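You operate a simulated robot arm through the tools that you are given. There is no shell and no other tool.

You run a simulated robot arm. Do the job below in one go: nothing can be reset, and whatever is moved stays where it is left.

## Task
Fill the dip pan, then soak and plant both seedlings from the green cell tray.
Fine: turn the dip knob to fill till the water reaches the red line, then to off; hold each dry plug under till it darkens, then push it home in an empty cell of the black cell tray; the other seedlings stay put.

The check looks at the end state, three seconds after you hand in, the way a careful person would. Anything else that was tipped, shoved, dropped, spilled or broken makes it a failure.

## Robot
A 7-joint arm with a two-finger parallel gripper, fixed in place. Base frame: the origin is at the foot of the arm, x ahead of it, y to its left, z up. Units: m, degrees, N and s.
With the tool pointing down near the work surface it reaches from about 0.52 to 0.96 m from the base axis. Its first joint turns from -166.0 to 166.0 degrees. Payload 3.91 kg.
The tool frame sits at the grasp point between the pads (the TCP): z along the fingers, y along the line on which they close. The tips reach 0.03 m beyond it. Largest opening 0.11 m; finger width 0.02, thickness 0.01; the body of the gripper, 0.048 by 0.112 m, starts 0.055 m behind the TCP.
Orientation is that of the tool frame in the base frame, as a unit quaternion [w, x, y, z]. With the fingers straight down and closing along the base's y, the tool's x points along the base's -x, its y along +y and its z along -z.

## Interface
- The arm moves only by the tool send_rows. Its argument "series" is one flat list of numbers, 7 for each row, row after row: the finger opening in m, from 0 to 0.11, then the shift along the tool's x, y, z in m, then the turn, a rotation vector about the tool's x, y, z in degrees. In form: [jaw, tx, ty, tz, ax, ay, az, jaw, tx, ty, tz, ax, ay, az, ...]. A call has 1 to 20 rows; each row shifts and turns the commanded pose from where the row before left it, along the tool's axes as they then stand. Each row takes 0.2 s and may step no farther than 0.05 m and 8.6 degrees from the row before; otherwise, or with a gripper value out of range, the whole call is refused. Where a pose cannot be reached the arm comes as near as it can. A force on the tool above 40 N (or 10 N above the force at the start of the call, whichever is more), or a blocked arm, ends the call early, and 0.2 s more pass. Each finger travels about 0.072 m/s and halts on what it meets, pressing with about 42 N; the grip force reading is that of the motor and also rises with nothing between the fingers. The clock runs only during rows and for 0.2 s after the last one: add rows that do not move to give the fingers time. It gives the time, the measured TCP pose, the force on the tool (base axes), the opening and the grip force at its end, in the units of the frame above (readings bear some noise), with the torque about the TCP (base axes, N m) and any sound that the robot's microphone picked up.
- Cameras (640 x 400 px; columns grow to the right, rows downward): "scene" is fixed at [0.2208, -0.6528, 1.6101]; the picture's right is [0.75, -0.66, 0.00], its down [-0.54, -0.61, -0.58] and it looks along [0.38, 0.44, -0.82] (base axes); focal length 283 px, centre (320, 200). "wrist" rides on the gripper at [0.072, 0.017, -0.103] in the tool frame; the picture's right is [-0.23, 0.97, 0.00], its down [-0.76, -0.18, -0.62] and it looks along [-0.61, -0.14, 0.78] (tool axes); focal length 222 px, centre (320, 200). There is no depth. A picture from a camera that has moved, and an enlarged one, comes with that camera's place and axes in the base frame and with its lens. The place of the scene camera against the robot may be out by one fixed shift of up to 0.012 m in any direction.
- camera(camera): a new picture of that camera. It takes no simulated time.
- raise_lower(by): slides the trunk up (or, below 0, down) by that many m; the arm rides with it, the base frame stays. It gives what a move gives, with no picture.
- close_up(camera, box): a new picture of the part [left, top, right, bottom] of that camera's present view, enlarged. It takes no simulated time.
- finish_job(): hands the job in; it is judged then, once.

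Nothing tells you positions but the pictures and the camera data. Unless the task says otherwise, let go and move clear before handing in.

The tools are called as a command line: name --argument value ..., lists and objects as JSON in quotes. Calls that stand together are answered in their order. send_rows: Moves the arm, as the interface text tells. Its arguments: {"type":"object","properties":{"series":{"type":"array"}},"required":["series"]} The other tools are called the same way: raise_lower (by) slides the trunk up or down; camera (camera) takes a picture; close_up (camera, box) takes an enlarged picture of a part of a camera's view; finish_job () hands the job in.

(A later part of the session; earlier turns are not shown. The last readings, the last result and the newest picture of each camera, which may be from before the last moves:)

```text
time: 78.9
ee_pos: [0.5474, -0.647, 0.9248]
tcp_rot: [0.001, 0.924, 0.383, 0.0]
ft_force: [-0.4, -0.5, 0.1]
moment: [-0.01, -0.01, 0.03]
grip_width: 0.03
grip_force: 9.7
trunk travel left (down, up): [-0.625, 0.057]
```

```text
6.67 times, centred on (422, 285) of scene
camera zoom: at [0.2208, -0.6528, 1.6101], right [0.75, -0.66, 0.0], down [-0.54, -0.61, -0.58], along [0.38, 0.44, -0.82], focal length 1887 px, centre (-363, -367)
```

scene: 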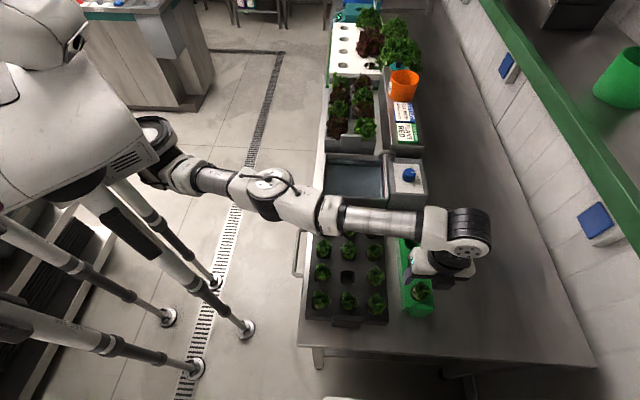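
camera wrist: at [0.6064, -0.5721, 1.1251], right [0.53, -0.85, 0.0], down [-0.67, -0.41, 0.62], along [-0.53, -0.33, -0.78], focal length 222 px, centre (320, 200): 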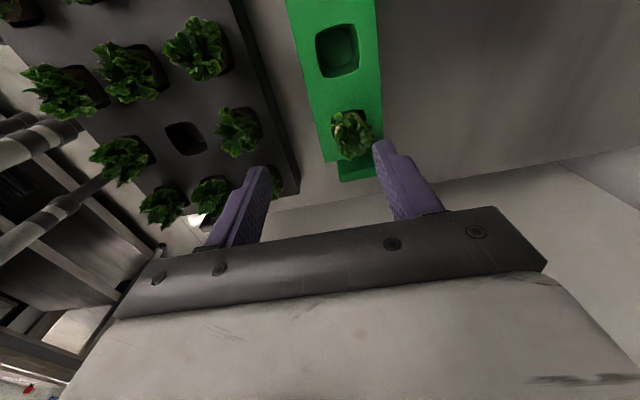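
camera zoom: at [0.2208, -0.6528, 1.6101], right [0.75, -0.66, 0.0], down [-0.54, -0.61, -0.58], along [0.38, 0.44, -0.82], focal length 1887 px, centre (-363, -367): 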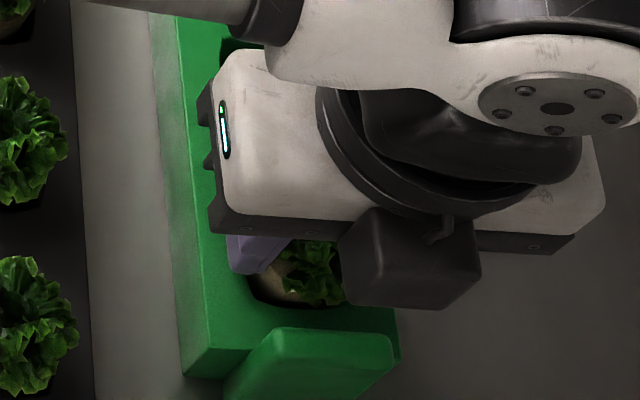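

Gripped at 0.030 m. I'll lift straight up.

send_rows --series '[0.0265, 0, 0, -0.008, 0, 0, 0, 0.0265, 0, 0, -0.012, 0, 0, 0, 0.0265, 0, 0, -0.02, 0, 0, 0, 0.0265, 0, 0, -0.02, 0, 0, 0, 0.0265, 0, 0, -0.02, 0, 0, 0, 0.0265, 0, 0, 0, 0, 0, 0]'

camera --camera "wrist"

close_up --camera "scene" --box '[300, 200, 460, 330]'

```text
time: 80.3
ee_pos: [0.5478, -0.6467, 1.0056]
tcp_rot: [0.0, 0.924, 0.384, 0.0]
ft_force: [-0.7, 0.0, 1.3]
moment: [0.01, -0.02, 0.02]
grip_width: 0.0279
grip_force: 41.8
trunk travel left (down, up): [-0.625, 0.057]
```

```text
taken
camera wrist: at [0.611, -0.6056, 1.1086], right [0.53, -0.85, 0.0], down [-0.66, -0.41, 0.62], along [-0.53, -0.33, -0.78], focal length 222 px, centre (320, 200)
```

wrist: 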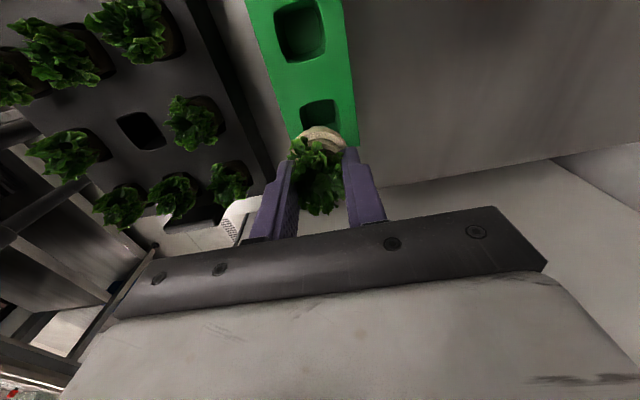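

```text
3.08 times, centred on (380, 265) of scene
camera zoom: at [0.2208, -0.6528, 1.6101], right [0.75, -0.66, 0.0], down [-0.54, -0.61, -0.58], along [0.38, 0.44, -0.82], focal length 871 px, centre (135, 0)
```

zoom: 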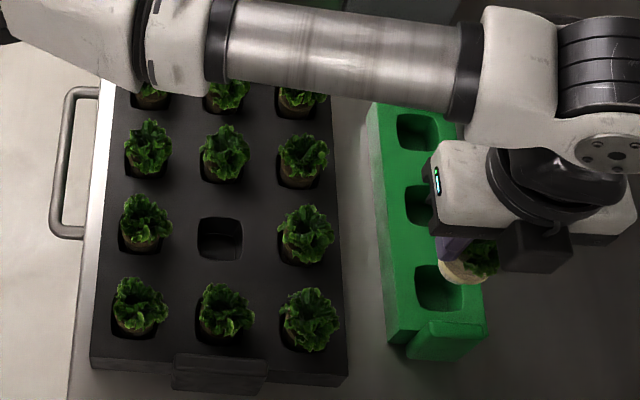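

The second plug is out cleanly. I'll raise a bit and carry it over the pan.

send_rows --series '[0.0265, 0, 0, -0.025, 0, 0, 0, 0.0265, 0.0389, -0.0177, 0, 0, 0, 0, 0.0265, 0.0389, -0.0177, 0, 0, 0, 0, 0.0265, 0.0389, -0.0177, 0, 0, 0, 0, 0.0265, 0.0389, -0.0177, 0, 0, 0, 0, 0.0265, 0.0389, -0.0177, 0, 0, 0, 0, 0.0265, 0.0389, -0.0177, 0, 0, 0, 0, 0.0265, 0.0389, -0.0177, 0, 0, 0, 0, 0.0265, 0.0389, -0.0177, 0, 0, 0, 0, 0.0265, 0.0389, -0.0177, 0, 0, 0, 0, 0.0265, 0, 0, 0, 0, 0, 0]'

camera --camera "wrist"

camera --camera "scene"

```text
time: 82.7
ee_pos: [0.7949, -0.4308, 1.0673]
tcp_rot: [-0.001, 0.924, 0.383, 0.0]
ft_force: [0.5, -0.1, -0.5]
moment: [-0.02, -0.05, -0.03]
grip_width: 0.0282
grip_force: 41.7
out of reach, approached as far as the arm can: row 2, 3, 4, 5, 6, 7, 8, 9, 10
trunk travel left (down, up): [-0.625, 0.057]
```

```text
taken
camera wrist: at [0.8587, -0.3895, 1.1711], right [0.53, -0.85, 0.0], down [-0.66, -0.41, 0.62], along [-0.53, -0.33, -0.78], focal length 222 px, centre (320, 200)
```

wrist: 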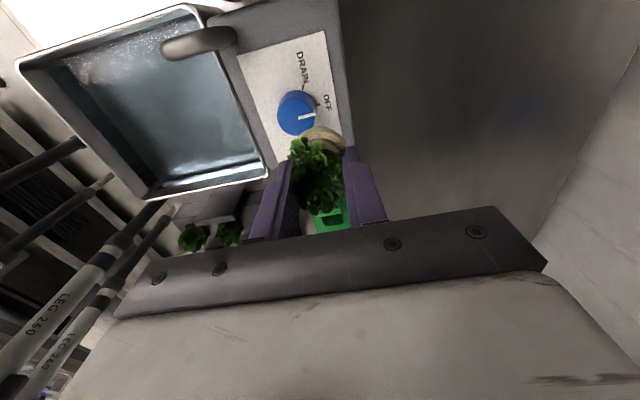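

```text
taken
```

scene: 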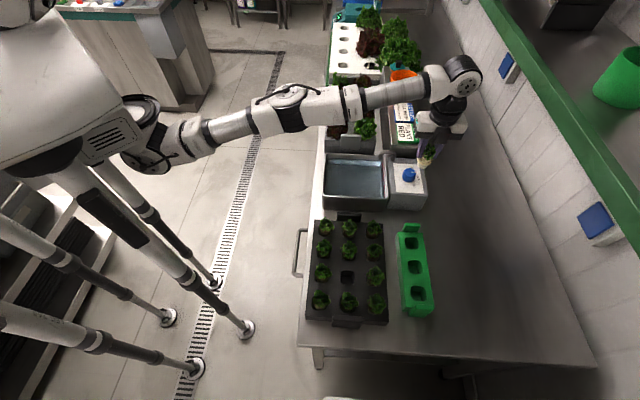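

The clamped rows took a wider path, but the plug is still held and well above everything. Now I'll move straight back over the pan.

send_rows --series '[0.0265, 0.0045, -0.0362, 0, 0, 0, 0, 0.0265, 0.0045, -0.0362, 0, 0, 0, 0, 0.0265, 0.0045, -0.0362, 0, 0, 0, 0, 0.0265, 0.0045, -0.0362, 0, 0, 0, 0, 0.0265, 0.0045, -0.0362, 0, 0, 0, 0, 0.0265, 0, 0, 0, 0, 0, 0]'

camera --camera "wrist"

close_up --camera "scene" --box '[310, 100, 430, 210]'

```text
time: 84.1
ee_pos: [0.8145, -0.3856, 1.1077]
tcp_rot: [0.0, 0.923, 0.384, 0.0]
ft_force: [0.9, -1.2, 0.5]
moment: [0.01, -0.01, -0.03]
grip_width: 0.0292
grip_force: 41.1
out of reach, approached as far as the arm can: row 1, 2, 3, 4, 5
trunk travel left (down, up): [-0.625, 0.057]
```

```text
taken
camera wrist: at [0.8784, -0.3447, 1.211], right [0.53, -0.85, 0.0], down [-0.66, -0.41, 0.62], along [-0.53, -0.33, -0.78], focal length 222 px, centre (320, 200)
```

wrist: 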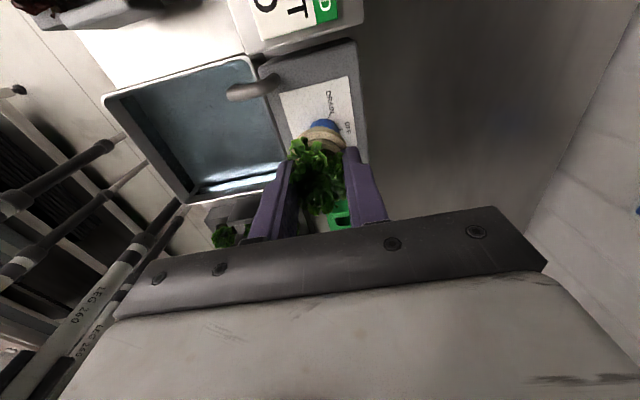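

```text
3.64 times, centred on (370, 155) of scene
camera zoom: at [0.2208, -0.6528, 1.6101], right [0.75, -0.66, 0.0], down [-0.54, -0.61, -0.58], along [0.38, 0.44, -0.82], focal length 1029 px, centre (138, 364)
```

zoom: 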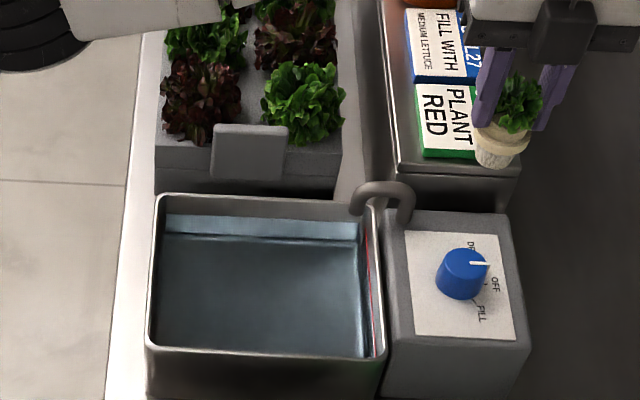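

camera --camera "scene"

```text
taken
```

scene: 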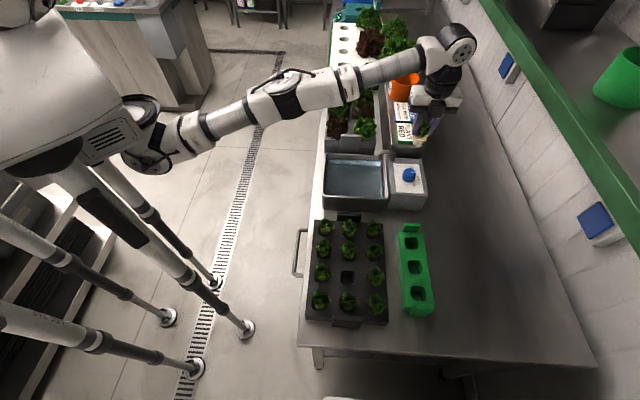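

The arm seems to be against a joint limit in this posture. I'll try unwinding the tool yaw, which may free it up.

send_rows --series '[0.0265, 0, 0, 0, 0, 0, -7.5, 0.0265, 0, 0, 0, 0, 0, -7.5, 0.0265, 0, 0, 0, 0, 0, -7.5, 0.0265, 0, 0, 0, 0, 0, 0]'

```text
time: 85.1
ee_pos: [0.8159, -0.3859, 1.1077]
tcp_rot: [0.0, 0.831, 0.557, 0.0]
ft_force: [-0.5, 0.3, -0.1]
moment: [-0.01, -0.01, 0.0]
grip_width: 0.0293
grip_force: 41.4
trunk travel left (down, up): [-0.625, 0.057]
```

send_rows --series '[0.0265, 0.0077, -0.0185, 0, 0, 0, 0, 0.0265, 0.0077, -0.0185, 0, 0, 0, 0, 0.0265, 0, 0, 0, 0, 0, 0]'

```text
time: 85.9
ee_pos: [0.8164, -0.3799, 1.1126]
tcp_rot: [-0.001, 0.831, 0.556, 0.0]
ft_force: [0.0, -0.2, 0.1]
moment: [-0.03, -0.01, 0.0]
grip_width: 0.0307
grip_force: 16.9
out of reach, approached as far as the arm can: row 1, 2
trunk travel left (down, up): [-0.625, 0.057]
```

send_rows --series '[0.0265, 0, 0, 0.015, 0, 0, 0, 0.0265, 0, 0, 0.015, 0, 0, 0, 0.0265, 0, 0, 0, 0, 0, 0]'

```text
time: 86.7
ee_pos: [0.8227, -0.3866, 1.0847]
tcp_rot: [-0.001, 0.831, 0.556, 0.001]
ft_force: [0.4, -0.7, -0.3]
moment: [0.01, -0.02, 0.0]
grip_width: 0.0281
grip_force: 41.8
out of reach, approached as far as the arm can: row 1, 2
trunk travel left (down, up): [-0.625, 0.057]
```

send_rows --series '[0.0265, 0, 0, -0.03, 0, 0, 0, 0.0265, 0, 0, -0.03, 0, 0, 0, 0.0265, 0, 0, -0.03, 0, 0, 0, 0.0265, 0, 0, 0, 0, 0, 0]'

camera --camera "scene"

```text
time: 87.7
ee_pos: [0.8018, -0.373, 1.163]
tcp_rot: [0.0, 0.831, 0.557, 0.0]
ft_force: [0.7, 0.9, -0.9]
moment: [0.0, 0.03, 0.02]
grip_width: 0.0285
grip_force: 41.6
out of reach, approached as far as the arm can: row 1, 2, 3
trunk travel left (down, up): [-0.625, 0.057]
```

```text
taken
```

scene: 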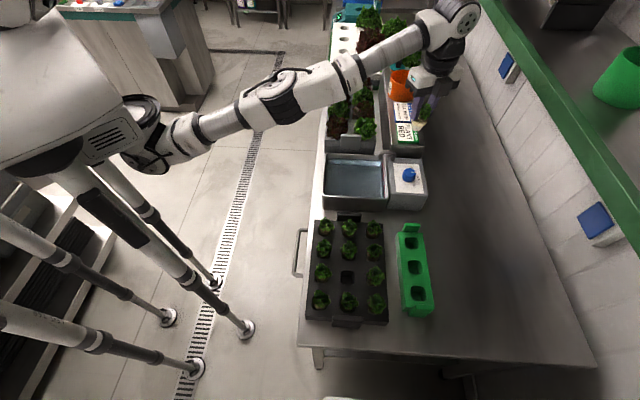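

The arm looks fully stretched with the elbow on the wrong side of straight. I'll stretch a little further out and then come back in, to make the elbow fold the right way.

send_rows --series '[0.0265, 0, 0.02, 0, 0, 0, 0, 0.0265, 0, 0.02, 0, 0, 0, 0, 0.0265, 0, 0.02, 0, 0, 0, 0, 0.0265, 0, 0, 0, 0, 0, 0]'

send_rows --series '[0.0265, 0, -0.02, 0, 0, 0, 0, 0.0265, 0, -0.02, 0, 0, 0, 0, 0.0265, 0, -0.02, 0, 0, 0, 0, 0.0265, 0, 0, 0, 0, 0, 0]'

```text
time: 88.7
ee_pos: [0.8103, -0.3666, 1.1611]
tcp_rot: [0.001, 0.832, 0.555, -0.001]
ft_force: [-0.6, -0.2, -0.5]
moment: [0.02, -0.02, 0.0]
grip_width: 0.0286
grip_force: 42.0
out of reach, approached as far as the arm can: row 1, 2, 3
trunk travel left (down, up): [-0.625, 0.057]
```

```text
time: 89.7
ee_pos: [0.7526, -0.3441, 1.1609]
tcp_rot: [0.0, 0.832, 0.556, -0.001]
ft_force: [0.3, -0.1, -0.2]
moment: [-0.02, 0.0, 0.03]
grip_width: 0.0285
grip_force: 41.8
trunk travel left (down, up): [-0.625, 0.057]
```

That worked; the arm folds inward again. Continuing over the pan centre.

send_rows --series '[0.0265, 0.0087, -0.0287, 0.01, 0, 0, 0, 0.0265, 0.0087, -0.0287, 0.01, 0, 0, 0, 0.0265, 0.0087, -0.0287, 0.01, 0, 0, 0, 0.0265, 0, 0, 0.03, 0, 0, 0, 0.0265, 0, 0, 0.03, 0, 0, 0, 0.0265, 0, 0, 0, 0, 0, 0]'

camera --camera "wrist"

camera --camera "scene"

```text
time: 91.1
ee_pos: [0.6823, -0.2861, 1.0718]
tcp_rot: [0.0, 0.831, 0.557, 0.001]
ft_force: [0.3, -0.2, -0.4]
moment: [0.0, -0.01, 0.04]
grip_width: 0.0304
grip_force: 30.8
trunk travel left (down, up): [-0.625, 0.057]
```

```text
taken
camera wrist: at [0.7261, -0.2241, 1.1751], right [0.81, -0.58, 0.0], down [-0.46, -0.64, 0.62], along [-0.36, -0.51, -0.78], focal length 222 px, centre (320, 200)
```

wrist: 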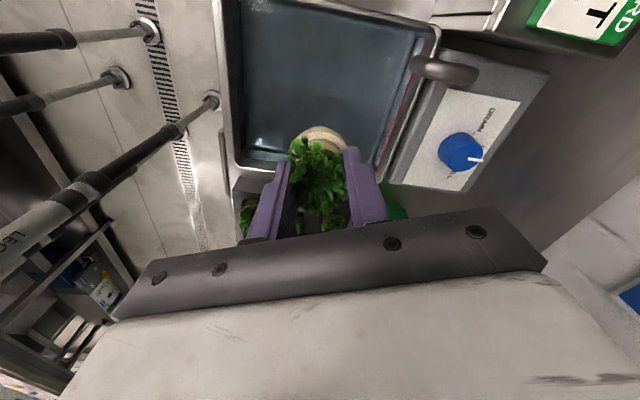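

```text
taken
```

scene: 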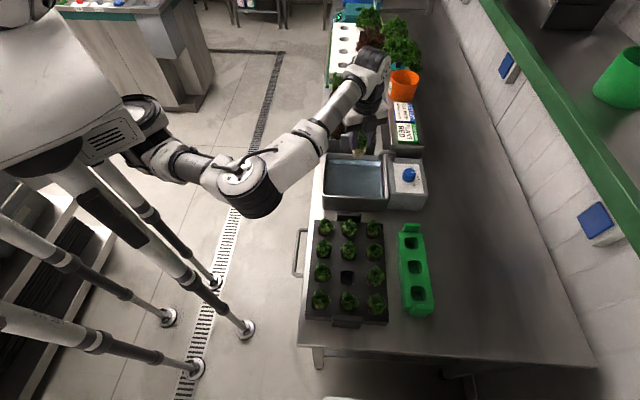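

send_rows --series '[0.0265, 0, 0, 0.04, 0, 0, 0, 0.0265, 0, 0, 0.04, 0, 0, 0, 0.0265, 0, 0, 0.03, 0, 0, 0, 0.0265, 0, 0, 0.015, 0, 0, 0, 0.0265, 0, 0, 0.012, 0, 0, 0, 0.0265, 0, 0, 0.01, 0, 0, 0, 0.0265, 0, 0, 0.007, 0, 0, 0]'

close_up --camera "wrist" --box '[230, 80, 430, 235]'

close_up --camera "scene" --box '[335, 150, 385, 200]'

```text
time: 92.7
ee_pos: [0.6837, -0.2885, 0.918]
tcp_rot: [0.002, 0.831, 0.557, 0.001]
ft_force: [-0.4, 0.0, 7.6]
moment: [0.0, -0.01, -0.03]
grip_width: 0.0306
grip_force: 30.5
trunk travel left (down, up): [-0.625, 0.057]
```

```text
2.58 times, centred on (330, 158) of wrist
camera zoom: at [0.7261, -0.2264, 1.0222], right [0.81, -0.58, 0.0], down [-0.46, -0.64, 0.62], along [-0.36, -0.51, -0.78], focal length 573 px, centre (294, 310)
```

zoom: 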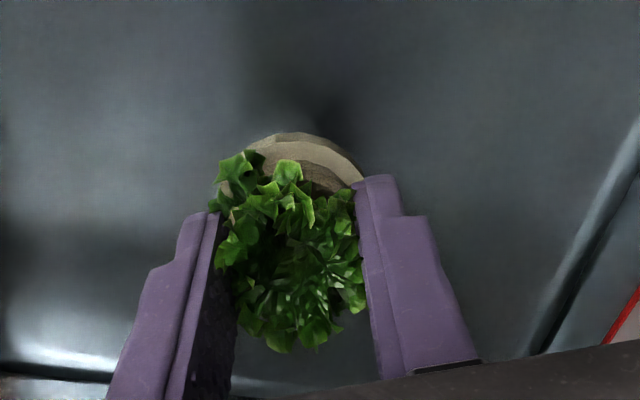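

```text
8.00 times, centred on (360, 175) of scene
camera zoom: at [0.2208, -0.6528, 1.6101], right [0.75, -0.66, 0.0], down [-0.54, -0.61, -0.58], along [0.38, 0.44, -0.82], focal length 2265 px, centre (0, 400)
```

zoom: 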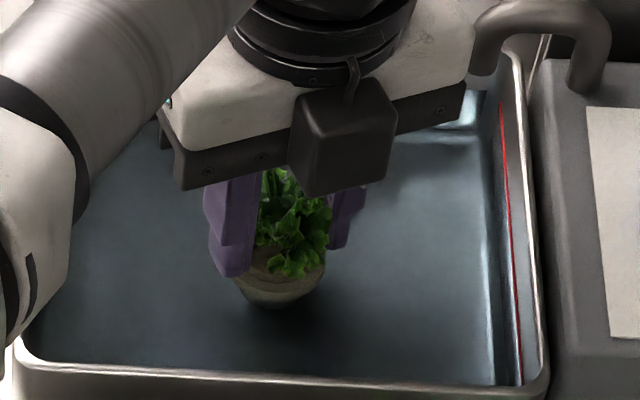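

The plug has touched the pan floor lightly. I'll ease up 1.5 mm and hold it under.

send_rows --series '[0.0265, 0, 0, -0.0015, 0, 0, 0, 0.0265, 0, 0, 0, 0, 0, 0, 0.0265, 0, 0, 0, 0, 0, 0, 0.0265, 0, 0, 0, 0, 0, 0, 0.0265, 0, 0, 0, 0, 0, 0, 0.0265, 0, 0, 0, 0, 0, 0, 0.0265, 0, 0, 0, 0, 0, 0, 0.0265, 0, 0, 0, 0, 0, 0, 0.0265, 0, 0, 0, 0, 0, 0, 0.0265, 0, 0, 0, 0, 0, 0, 0.0265, 0, 0, 0, 0, 0, 0, 0.0265, 0, 0, 0, 0, 0, 0]'

close_up --camera "wrist" --box '[230, 80, 430, 235]'

close_up --camera "scene" --box '[335, 150, 385, 200]'

```text
time: 95.3
ee_pos: [0.6825, -0.2884, 0.9189]
tcp_rot: [0.0, 0.831, 0.557, 0.0]
ft_force: [-0.4, -0.1, -0.6]
moment: [-0.02, -0.02, 0.02]
grip_width: 0.0305
grip_force: 30.7
trunk travel left (down, up): [-0.625, 0.057]
```

```text
2.58 times, centred on (330, 158) of wrist
camera zoom: at [0.7264, -0.2263, 1.0224], right [0.81, -0.58, 0.0], down [-0.46, -0.64, 0.62], along [-0.36, -0.51, -0.78], focal length 573 px, centre (294, 310)
```

zoom: 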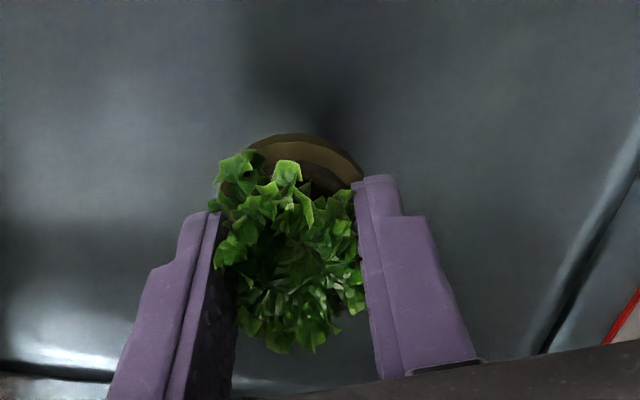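

```text
8.00 times, centred on (360, 175) of scene
camera zoom: at [0.2208, -0.6528, 1.6101], right [0.75, -0.66, 0.0], down [-0.54, -0.61, -0.58], along [0.38, 0.44, -0.82], focal length 2265 px, centre (0, 400)
```

zoom: 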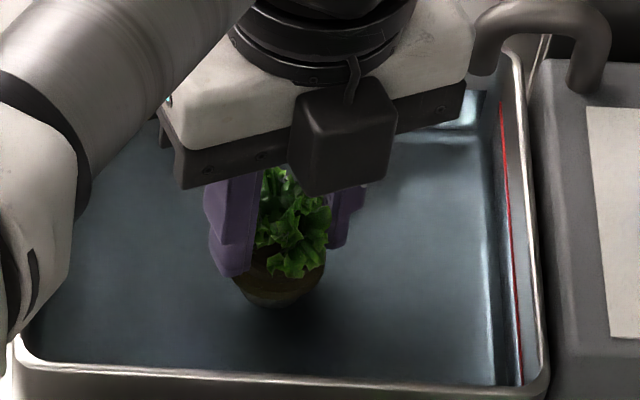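

It has darkened. I'll hold a bit longer to be sure it's fully soaked, then lift out.

send_rows --series '[0.0265, 0, 0, 0, 0, 0, 0, 0.0265, 0, 0, 0, 0, 0, 0, 0.0265, 0, 0, 0, 0, 0, 0, 0.0265, 0, 0, 0, 0, 0, 0, 0.0265, 0, 0, 0, 0, 0, 0, 0.0265, 0, 0, 0, 0, 0, 0, 0.0265, 0, 0, 0, 0, 0, 0, 0.0265, 0, 0, 0, 0, 0, 0, 0.0265, 0, 0, 0, 0, 0, 0, 0.0265, 0, 0, 0, 0, 0, 0, 0.0265, 0, 0, 0, 0, 0, 0, 0.0265, 0, 0, 0, 0, 0, 0, 0.0265, 0, 0, 0, 0, 0, 0]'

send_rows --series '[0.0265, 0, 0, -0.01, 0, 0, 0, 0.0265, 0, 0, -0.015, 0, 0, 0, 0.0265, 0, 0, -0.02, 0, 0, 0, 0.0265, 0, 0, -0.025, 0, 0, 0, 0.0265, 0, 0, -0.025, 0, 0, 0, 0.0265, 0, 0, -0.015, 0, 0, 0, 0.0265, 0, 0, 0, 0, 0, 0, 0.0265, 0, 0, 0, 0, 0, 0, 0.0265, 0, 0, 0, 0, 0, 0]'

camera --camera "wrist"

close_up --camera "scene" --box '[330, 130, 400, 200]'

```text
time: 98.1
ee_pos: [0.6827, -0.2879, 0.9198]
tcp_rot: [0.0, 0.831, 0.556, 0.0]
ft_force: [-0.4, -0.2, 0.0]
moment: [0.01, 0.01, 0.04]
grip_width: 0.0291
grip_force: 2.9
trunk travel left (down, up): [-0.625, 0.057]
```

```text
time: 100.1
ee_pos: [0.6836, -0.2884, 1.0282]
tcp_rot: [0.0, 0.831, 0.556, -0.001]
ft_force: [0.5, -1.4, 0.6]
moment: [0.0, -0.01, 0.0]
grip_width: 0.0291
grip_force: 2.6
trunk travel left (down, up): [-0.625, 0.057]
```

```text
taken
camera wrist: at [0.726, -0.2262, 1.1323], right [0.81, -0.58, 0.0], down [-0.46, -0.64, 0.62], along [-0.36, -0.51, -0.78], focal length 222 px, centre (320, 200)
```

wrist: 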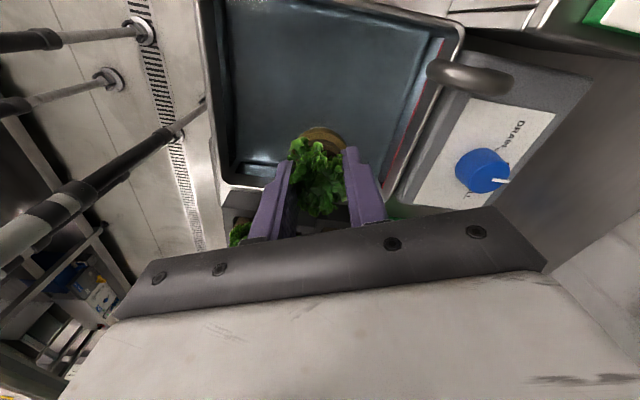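

```text
5.71 times, centred on (365, 165) of scene
camera zoom: at [0.2208, -0.6528, 1.6101], right [0.75, -0.66, 0.0], down [-0.54, -0.61, -0.58], along [0.38, 0.44, -0.82], focal length 1618 px, centre (63, 400)
```

zoom: 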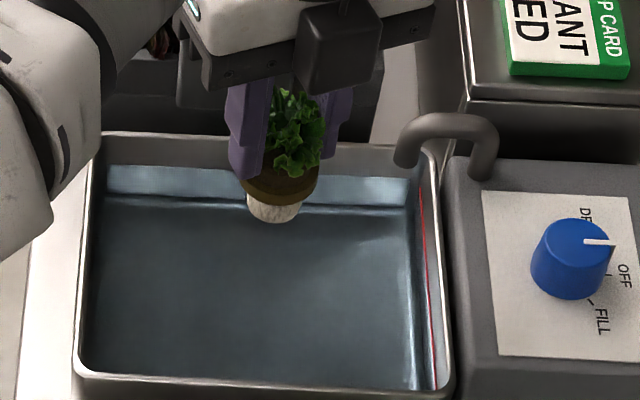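

Both plugs are now soaked. I'll carry this one toward the remaining empty cell, now at about (0.442, -0.503), in two short legs.

send_rows --series '[0.0265, -0.0415, -0.0202, 0, 0, 0, 0, 0.0265, -0.0415, -0.0202, 0, 0, 0, 0, 0.0265, -0.0415, -0.0202, 0, 0, 0, 0, 0.0265, 0, 0, 0, 0, 0, 0]'

```text
time: 101.1
ee_pos: [0.5773, -0.3809, 1.0279]
tcp_rot: [0.0, 0.831, 0.556, 0.0]
ft_force: [0.0, -0.8, -1.0]
moment: [0.01, -0.01, 0.04]
grip_width: 0.0293
grip_force: 2.1
trunk travel left (down, up): [-0.625, 0.057]
```

send_rows --series '[0.0265, -0.0415, -0.0202, 0, 0, 0, 0, 0.0265, -0.0415, -0.0202, 0, 0, 0, 0, 0.0265, -0.0415, -0.0202, 0, 0, 0, 0, 0.0265, 0, 0, 0, 0, 0, -7.5, 0.0265, 0, 0, 0, 0, 0, -7.5, 0.0265, 0, 0, 0, 0, 0, -7.4, 0.0265, 0, 0, 0, 0, 0, 0]'

camera --camera "wrist"

camera --camera "scene"

```text
time: 102.7
ee_pos: [0.4768, -0.4716, 1.0281]
tcp_rot: [0.0, 0.707, 0.707, 0.0]
ft_force: [-0.6, -0.3, -1.0]
moment: [0.01, -0.04, 0.01]
grip_width: 0.0306
grip_force: 17.3
trunk travel left (down, up): [-0.625, 0.057]
```

```text
taken
camera wrist: at [0.4937, -0.3986, 1.1316], right [0.97, -0.23, 0.0], down [-0.18, -0.76, 0.62], along [-0.14, -0.61, -0.78], focal length 222 px, centre (320, 200)
```

wrist: 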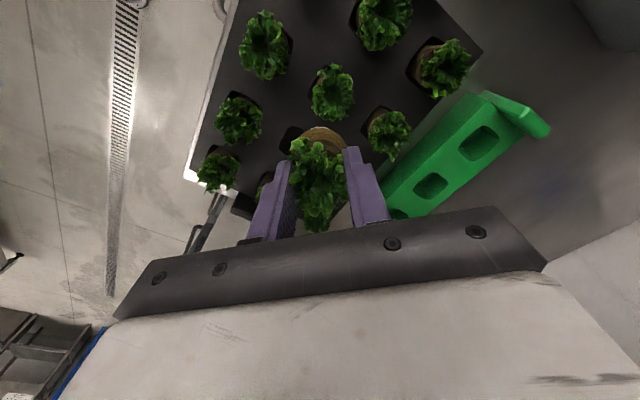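

```text
taken
```

scene: 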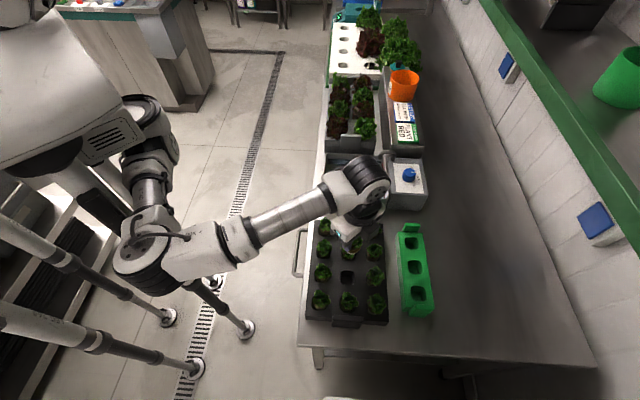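

send_rows --series '[0.0265, -0.016, -0.0174, 0, 0, 0, 0, 0.0265, -0.016, -0.0174, 0, 0, 0, 0, 0.0265, 0, 0, 0, 0, 0, 0]'

camera --camera "wrist"

close_up --camera "wrist" --box '[260, 70, 380, 170]'

close_up --camera "wrist" --box '[360, 30, 480, 150]'

```text
time: 103.5
ee_pos: [0.4424, -0.5043, 1.026]
tcp_rot: [0.001, 0.706, 0.708, 0.0]
ft_force: [-0.1, -0.2, -0.4]
moment: [-0.02, -0.02, 0.03]
grip_width: 0.0281
grip_force: 41.4
trunk travel left (down, up): [-0.625, 0.057]
```

```text
taken
camera wrist: at [0.4594, -0.4302, 1.1299], right [0.97, -0.23, 0.0], down [-0.18, -0.76, 0.62], along [-0.14, -0.61, -0.78], focal length 222 px, centre (320, 200)
```

wrist: 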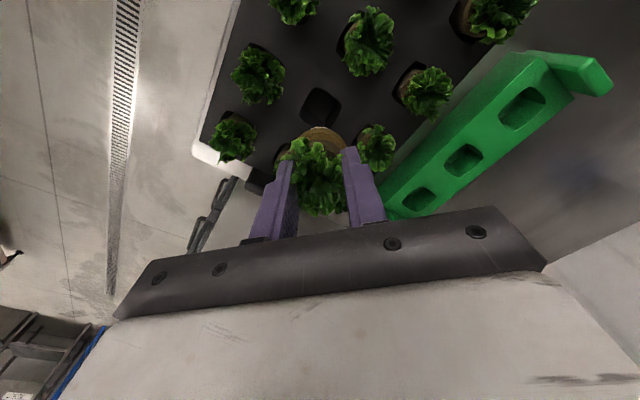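

```text
4.00 times, centred on (320, 120) of wrist
camera zoom: at [0.4594, -0.4302, 1.1299], right [0.97, -0.23, 0.0], down [-0.18, -0.76, 0.62], along [-0.14, -0.61, -0.78], focal length 888 px, centre (320, 520)
```

zoom: 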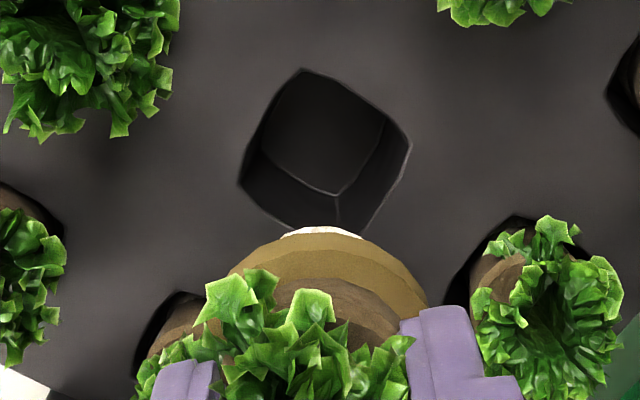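

```text
3.33 times, centred on (420, 90) of wrist
camera zoom: at [0.4594, -0.4302, 1.1299], right [0.97, -0.23, 0.0], down [-0.18, -0.76, 0.62], along [-0.14, -0.61, -0.78], focal length 740 px, centre (-13, 567)
```

zoom: 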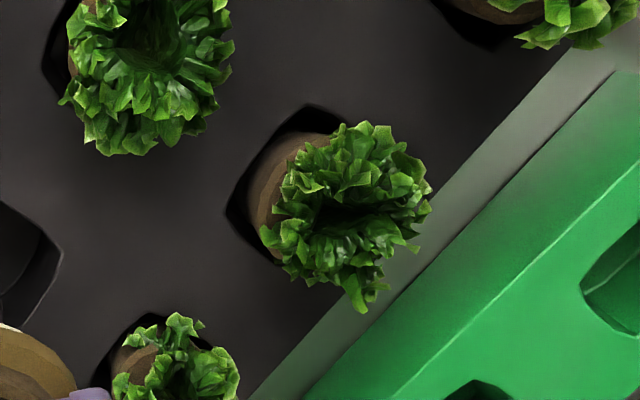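

Cell B is now at (0.444, -0.5015), so the tray moved almost purely 8 mm in -x. I'll align and lower this plug toward the cell.

send_rows --series '[0.0265, 0.0028, 0.0016, 0, 0, 0, 0, 0.0265, 0, 0, 0.025, 0, 0, 0, 0.0265, 0, 0, 0.025, 0, 0, 0, 0.0265, 0, 0, 0.016, 0, 0, 0, 0.0265, 0, 0, 0, 0, 0, 0]'

close_up --camera "wrist" --box '[260, 70, 380, 190]'

close_up --camera "scene" --box '[320, 245, 380, 305]'

```text
time: 104.7
ee_pos: [0.4439, -0.5033, 0.9612]
tcp_rot: [0.0, 0.707, 0.707, 0.0]
ft_force: [0.1, -0.3, -0.2]
moment: [0.0, -0.02, 0.01]
grip_width: 0.0309
grip_force: 16.7
trunk travel left (down, up): [-0.625, 0.057]
```

```text
3.33 times, centred on (320, 130) of wrist
camera zoom: at [0.4609, -0.4291, 1.0641], right [0.97, -0.23, 0.0], down [-0.18, -0.76, 0.62], along [-0.14, -0.61, -0.78], focal length 740 px, centre (320, 433)
```

zoom: 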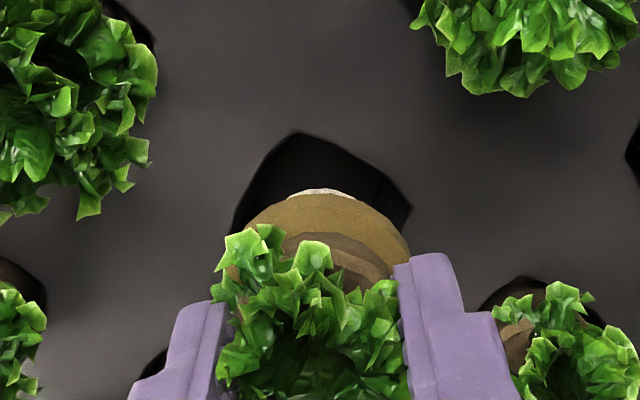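

```text
6.67 times, centred on (350, 275) of scene
camera zoom: at [0.2208, -0.6528, 1.6101], right [0.75, -0.66, 0.0], down [-0.54, -0.61, -0.58], along [0.38, 0.44, -0.82], focal length 1887 px, centre (120, -300)
```

zoom: 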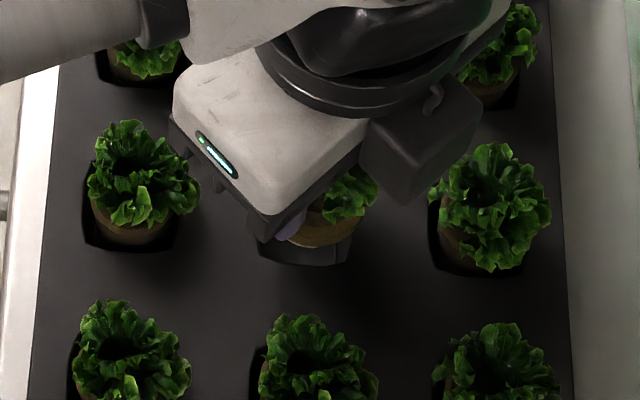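

send_rows --series '[0.0265, 0, 0, 0.007, 0, 0, 0, 0.0265, 0, 0, 0.007, 0, 0, 0, 0.0265, 0, 0, 0.006, 0, 0, 0, 0.0265, 0, 0, 0.004, 0, 0, 0]'

close_up --camera "wrist" --box '[260, 70, 380, 190]'

```text
time: 105.7
ee_pos: [0.4433, -0.5011, 0.9385]
tcp_rot: [0.0, 0.706, 0.708, 0.0]
ft_force: [0.2, -0.2, -0.6]
moment: [0.02, 0.02, 0.01]
grip_width: 0.0307
grip_force: 16.7
trunk travel left (down, up): [-0.625, 0.057]
```

```text
3.33 times, centred on (320, 130) of wrist
camera zoom: at [0.4606, -0.4275, 1.0406], right [0.97, -0.23, 0.0], down [-0.18, -0.76, 0.62], along [-0.14, -0.61, -0.78], focal length 740 px, centre (320, 433)
```

zoom: 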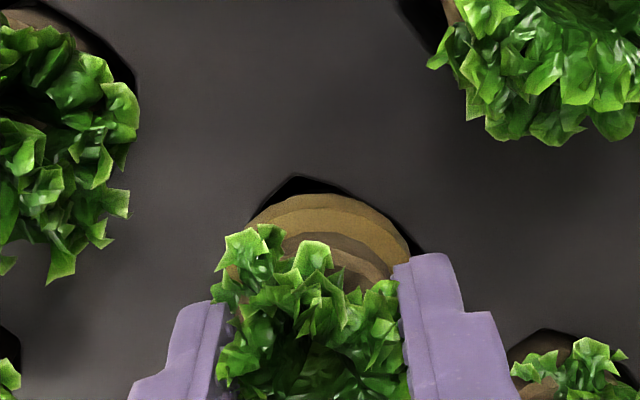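

send_rows --series '[0.0265, 0, 0, 0.004, 0, 0, 0, 0.0265, 0, 0, 0.004, 0, 0, 0, 0.0265, 0, 0, 0.003, 0, 0, 0, 0.0265, 0, 0, 0.001, 0, 0, 0]'

close_up --camera "wrist" --box '[260, 70, 380, 190]'

```text
time: 106.7
ee_pos: [0.4445, -0.5011, 0.9244]
tcp_rot: [-0.001, 0.707, 0.707, 0.001]
ft_force: [-0.6, 0.1, -1.2]
moment: [-0.01, 0.02, -0.08]
grip_width: 0.0307
grip_force: 16.9
trunk travel left (down, up): [-0.625, 0.057]
```

```text
3.33 times, centred on (320, 130) of wrist
camera zoom: at [0.4607, -0.4274, 1.0291], right [0.97, -0.23, 0.0], down [-0.18, -0.76, 0.62], along [-0.14, -0.61, -0.78], focal length 740 px, centre (320, 433)
```

zoom: 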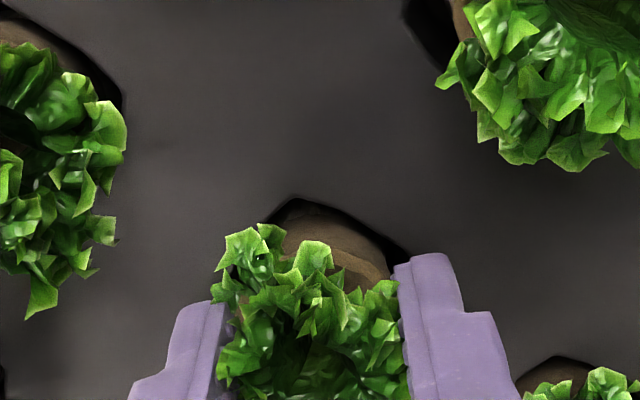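

send_rows --series '[0.0265, 0, 0, 0.0012, 0, 0, 0, 0.0265, 0, 0, 0, 0, 0, 0]'

```text
time: 107.3
ee_pos: [0.4435, -0.502, 0.9254]
tcp_rot: [0.001, 0.707, 0.707, -0.001]
ft_force: [-0.4, 0.1, 1.9]
moment: [-0.01, -0.02, 0.03]
grip_width: 0.0305
grip_force: 30.3
trunk travel left (down, up): [-0.625, 0.057]
```

send_rows --series '[0.0265, 0, 0, 0.001, 0, 0, 0, 0.0265, 0, 0, 0, 0, 0, 0]'

```text
time: 107.9
ee_pos: [0.4434, -0.5016, 0.9235]
tcp_rot: [0.001, 0.707, 0.707, 0.0]
ft_force: [-0.3, -0.4, 5.1]
moment: [-0.01, 0.04, 0.0]
grip_width: 0.0294
grip_force: 42.1
trunk travel left (down, up): [-0.625, 0.057]
```

The plug has bottomed with about 5 N, so it's home. Before letting go, I'll compare the tray with the view I took before it shifted.

close_up --camera "scene" --box '[310, 255, 400, 330]'

close_up --camera "scene" --box '[290, 200, 450, 330]'

close_up --camera "scene" --box '[390, 215, 440, 320]'

```text
5.33 times, centred on (355, 292) of scene
camera zoom: at [0.2208, -0.6528, 1.6101], right [0.75, -0.66, 0.0], down [-0.54, -0.61, -0.58], along [0.38, 0.44, -0.82], focal length 1510 px, centre (133, -293)
```

zoom: 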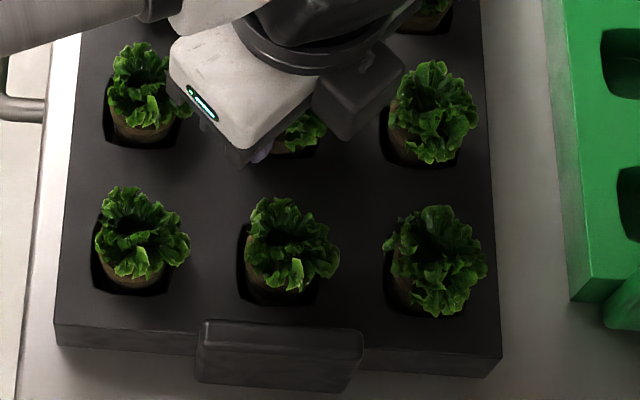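

```text
3.08 times, centred on (370, 265) of scene
camera zoom: at [0.2208, -0.6528, 1.6101], right [0.75, -0.66, 0.0], down [-0.54, -0.61, -0.58], along [0.38, 0.44, -0.82], focal length 871 px, centre (166, 0)
```

zoom: 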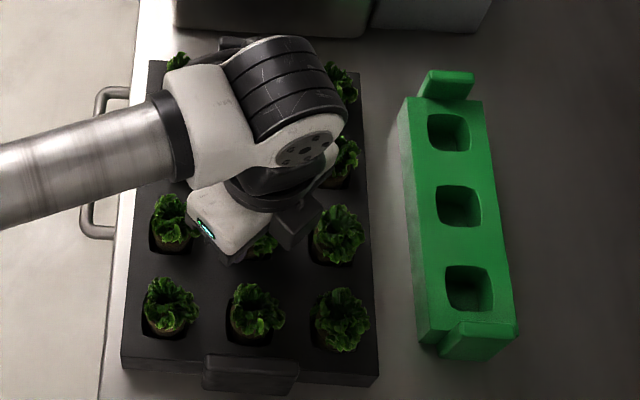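

```text
3.81 times, centred on (415, 268) of scene
camera zoom: at [0.2208, -0.6528, 1.6101], right [0.75, -0.66, 0.0], down [-0.54, -0.61, -0.58], along [0.38, 0.44, -0.82], focal length 1078 px, centre (-42, -57)
```

zoom: 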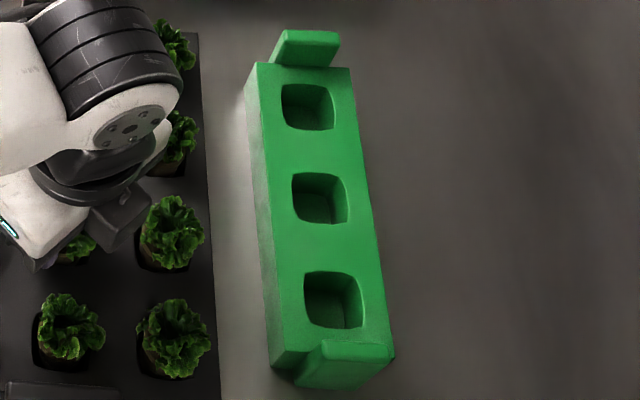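

The green tray is exactly where it was; the black tray sits about 9 mm toward -x. While the plug is still held in its cell, I'll ease the tray back along +x in small steps and watch the force.

send_rows --series '[0.0265, 0, 0, -0.001, 0, 0, 0, 0.0265, 0, 0.002, 0, 0, 0, 0, 0.0265, 0, 0.002, 0, 0, 0, 0, 0.0265, 0, 0, 0, 0, 0, 0]'

close_up --camera "scene" --box '[310, 255, 400, 330]'

close_up --camera "wrist" --box '[260, 70, 380, 190]'

```text
time: 108.9
ee_pos: [0.4478, -0.5016, 0.9245]
tcp_rot: [0.001, 0.707, 0.707, 0.0]
ft_force: [0.3, -0.2, 0.4]
moment: [-0.01, 0.01, -0.05]
grip_width: 0.0293
grip_force: 42.0
trunk travel left (down, up): [-0.625, 0.057]
```

```text
5.33 times, centred on (355, 292) of scene
camera zoom: at [0.2208, -0.6528, 1.6101], right [0.75, -0.66, 0.0], down [-0.54, -0.61, -0.58], along [0.38, 0.44, -0.82], focal length 1510 px, centre (133, -293)
```

zoom: 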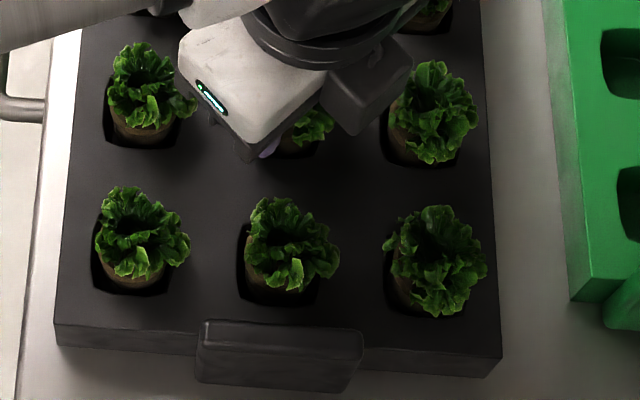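

```text
3.33 times, centred on (320, 130) of wrist
camera zoom: at [0.4644, -0.4281, 1.0279], right [0.97, -0.23, 0.0], down [-0.18, -0.76, 0.62], along [-0.14, -0.61, -0.78], focal length 740 px, centre (320, 433)
```

zoom: 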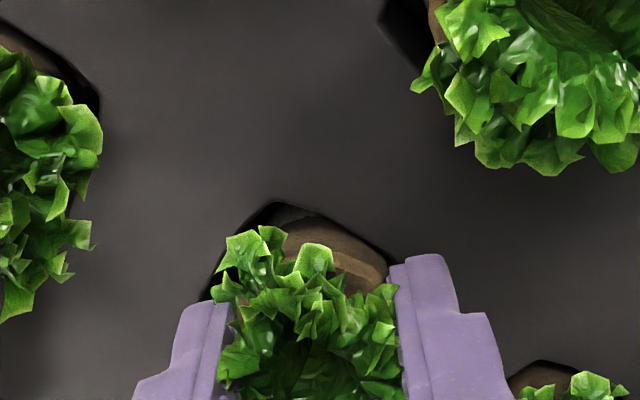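

The plug only moved within its clearance and the tray hasn't moved yet. I'll continue in small steps until it bears on the cell wall.

send_rows --series '[0.0265, 0, 0.002, 0, 0, 0, 0, 0.0265, 0, 0.002, 0, 0, 0, 0, 0.0265, 0, 0, 0, 0, 0, 0]'

close_up --camera "scene" --box '[310, 255, 400, 330]'

close_up --camera "wrist" --box '[260, 70, 380, 190]'

```text
time: 109.7
ee_pos: [0.4509, -0.502, 0.9258]
tcp_rot: [0.001, 0.707, 0.707, -0.001]
ft_force: [-2.2, 0.1, 1.5]
moment: [-0.01, 0.03, 0.0]
grip_width: 0.0306
grip_force: 17.0
trunk travel left (down, up): [-0.625, 0.057]
```

```text
5.33 times, centred on (355, 292) of scene
camera zoom: at [0.2208, -0.6528, 1.6101], right [0.75, -0.66, 0.0], down [-0.54, -0.61, -0.58], along [0.38, 0.44, -0.82], focal length 1510 px, centre (133, -293)
```

zoom: 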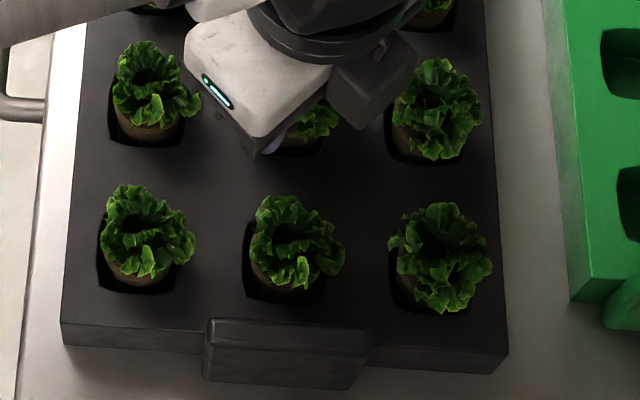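

```text
3.33 times, centred on (320, 130) of wrist
camera zoom: at [0.4677, -0.4281, 1.0285], right [0.97, -0.23, 0.0], down [-0.18, -0.76, 0.62], along [-0.14, -0.61, -0.78], focal length 740 px, centre (320, 433)
```

zoom: 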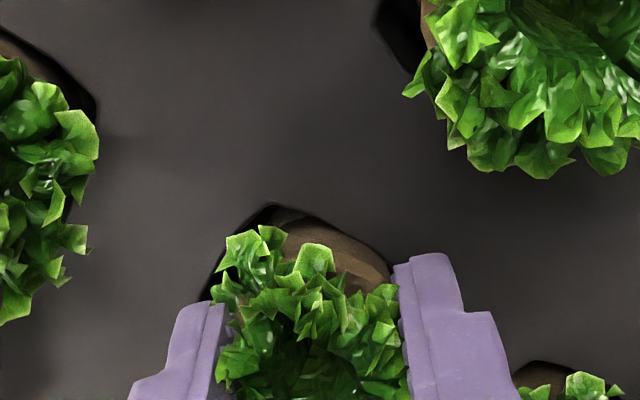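

The tray is following now with only about 2 N. I'll continue about 5 mm more.

send_rows --series '[0.0265, 0, 0.002, 0, 0, 0, 0, 0.0265, 0, 0.0015, 0, 0, 0, 0, 0.0265, 0, 0.0015, 0, 0, 0, 0, 0.0265, 0, 0, 0, 0, 0, 0]'

close_up --camera "scene" --box '[310, 255, 400, 330]'

close_up --camera "scene" --box '[390, 215, 440, 320]'

```text
time: 110.7
ee_pos: [0.4559, -0.5006, 0.9241]
tcp_rot: [0.0, 0.707, 0.707, 0.0]
ft_force: [0.0, -0.5, 0.4]
moment: [-0.02, 0.07, -0.03]
grip_width: 0.0306
grip_force: 16.5
trunk travel left (down, up): [-0.625, 0.057]
```

```text
5.33 times, centred on (355, 292) of scene
camera zoom: at [0.2208, -0.6528, 1.6101], right [0.75, -0.66, 0.0], down [-0.54, -0.61, -0.58], along [0.38, 0.44, -0.82], focal length 1510 px, centre (133, -293)
```

zoom: 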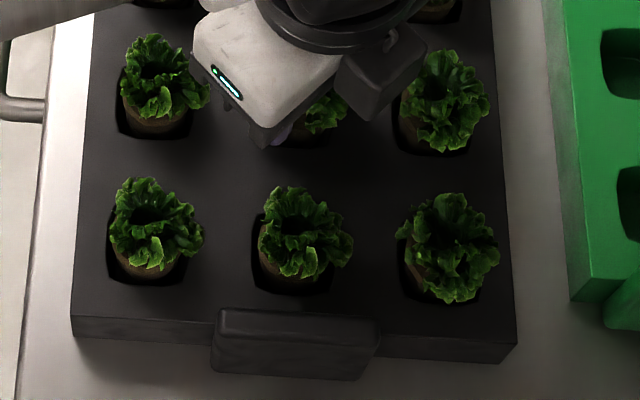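

```text
3.81 times, centred on (415, 268) of scene
camera zoom: at [0.2208, -0.6528, 1.6101], right [0.75, -0.66, 0.0], down [-0.54, -0.61, -0.58], along [0.38, 0.44, -0.82], focal length 1078 px, centre (-42, -57)
```

zoom: 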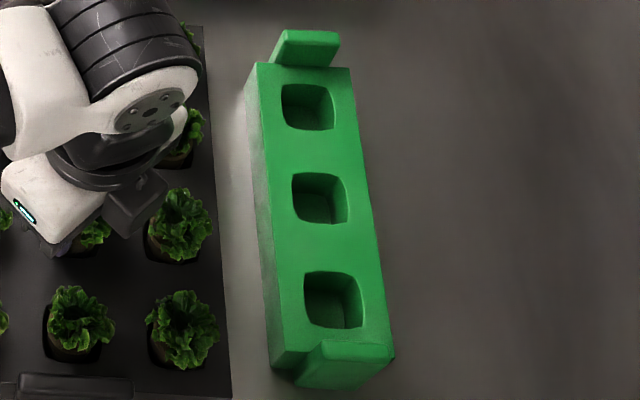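

The tray is nearly back: the s direction matches and about 1–2 mm remains along +t. One small nudge in that direction.

send_rows --series '[0.0265, 0.001, 0.001, 0, 0, 0, 0, 0.0265, 0.001, 0.0005, 0, 0, 0, 0, 0.0265, 0, 0, 0, 0, 0, 0]'

close_up --camera "scene" --box '[310, 255, 400, 330]'

close_up --camera "scene" --box '[290, 200, 450, 330]'

```text
time: 111.5
ee_pos: [0.457, -0.4993, 0.9239]
tcp_rot: [-0.001, 0.707, 0.707, 0.0]
ft_force: [-0.8, -1.4, -0.1]
moment: [-0.03, 0.07, 0.01]
grip_width: 0.0281
grip_force: 41.0
trunk travel left (down, up): [-0.625, 0.057]
```

```text
5.33 times, centred on (355, 292) of scene
camera zoom: at [0.2208, -0.6528, 1.6101], right [0.75, -0.66, 0.0], down [-0.54, -0.61, -0.58], along [0.38, 0.44, -0.82], focal length 1510 px, centre (133, -293)
```

zoom: 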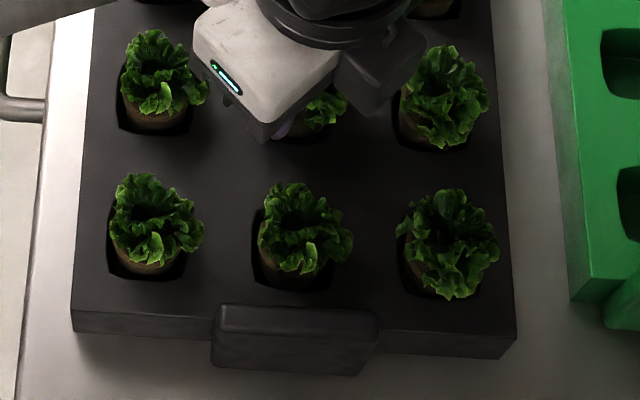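

```text
3.08 times, centred on (370, 265) of scene
camera zoom: at [0.2208, -0.6528, 1.6101], right [0.75, -0.66, 0.0], down [-0.54, -0.61, -0.58], along [0.38, 0.44, -0.82], focal length 871 px, centre (166, 0)
```

zoom: 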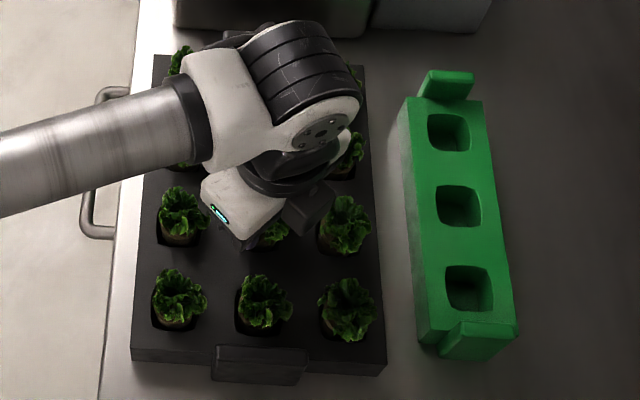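

The tray outline, handle and seedlings now match the original view. I'll re-centre the plug in its cell before releasing.

send_rows --series '[0.0265, -0.0008, -0.0022, 0, 0, 0, 0, 0.0265, -0.0009, -0.0022, 0, 0, 0, 0, 0.0265, 0, 0, 0, 0, 0, 0]'

close_up --camera "wrist" --box '[260, 70, 380, 190]'

close_up --camera "scene" --box '[310, 255, 400, 330]'

```text
time: 112.3
ee_pos: [0.4537, -0.5018, 0.9253]
tcp_rot: [0.0, 0.707, 0.707, -0.001]
ft_force: [-0.7, -0.4, -1.0]
moment: [-0.02, 0.0, 0.0]
grip_width: 0.0303
grip_force: 30.9
trunk travel left (down, up): [-0.625, 0.057]
```

```text
3.33 times, centred on (320, 130) of wrist
camera zoom: at [0.4703, -0.4277, 1.0282], right [0.97, -0.23, 0.0], down [-0.18, -0.76, 0.62], along [-0.14, -0.61, -0.78], focal length 740 px, centre (320, 433)
```

zoom: 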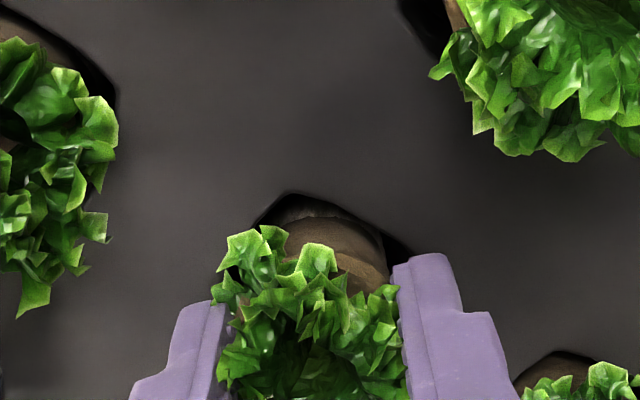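

```text
5.33 times, centred on (355, 292) of scene
camera zoom: at [0.2208, -0.6528, 1.6101], right [0.75, -0.66, 0.0], down [-0.54, -0.61, -0.58], along [0.38, 0.44, -0.82], focal length 1510 px, centre (133, -293)
```

zoom: 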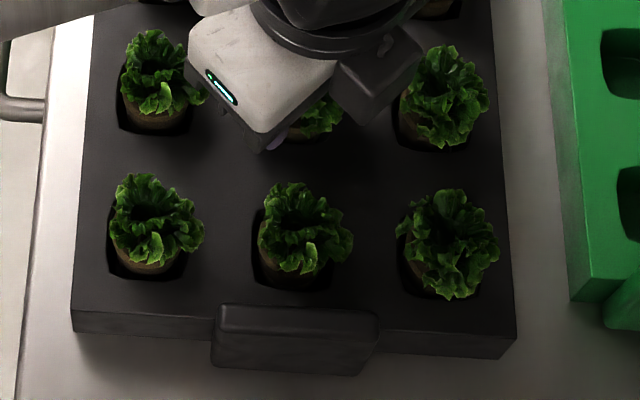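

send_rows --series '[0.0265, 0, -0.0005, 0.001, 0, 0, 0, 0.0265, 0, 0, 0, 0, 0, 0]'

```text
time: 112.9
ee_pos: [0.4524, -0.5011, 0.924]
tcp_rot: [-0.001, 0.707, 0.707, 0.0]
ft_force: [0.3, -0.1, 2.0]
moment: [0.01, 0.0, -0.01]
grip_width: 0.0291
grip_force: 41.9
trunk travel left (down, up): [-0.625, 0.057]
```

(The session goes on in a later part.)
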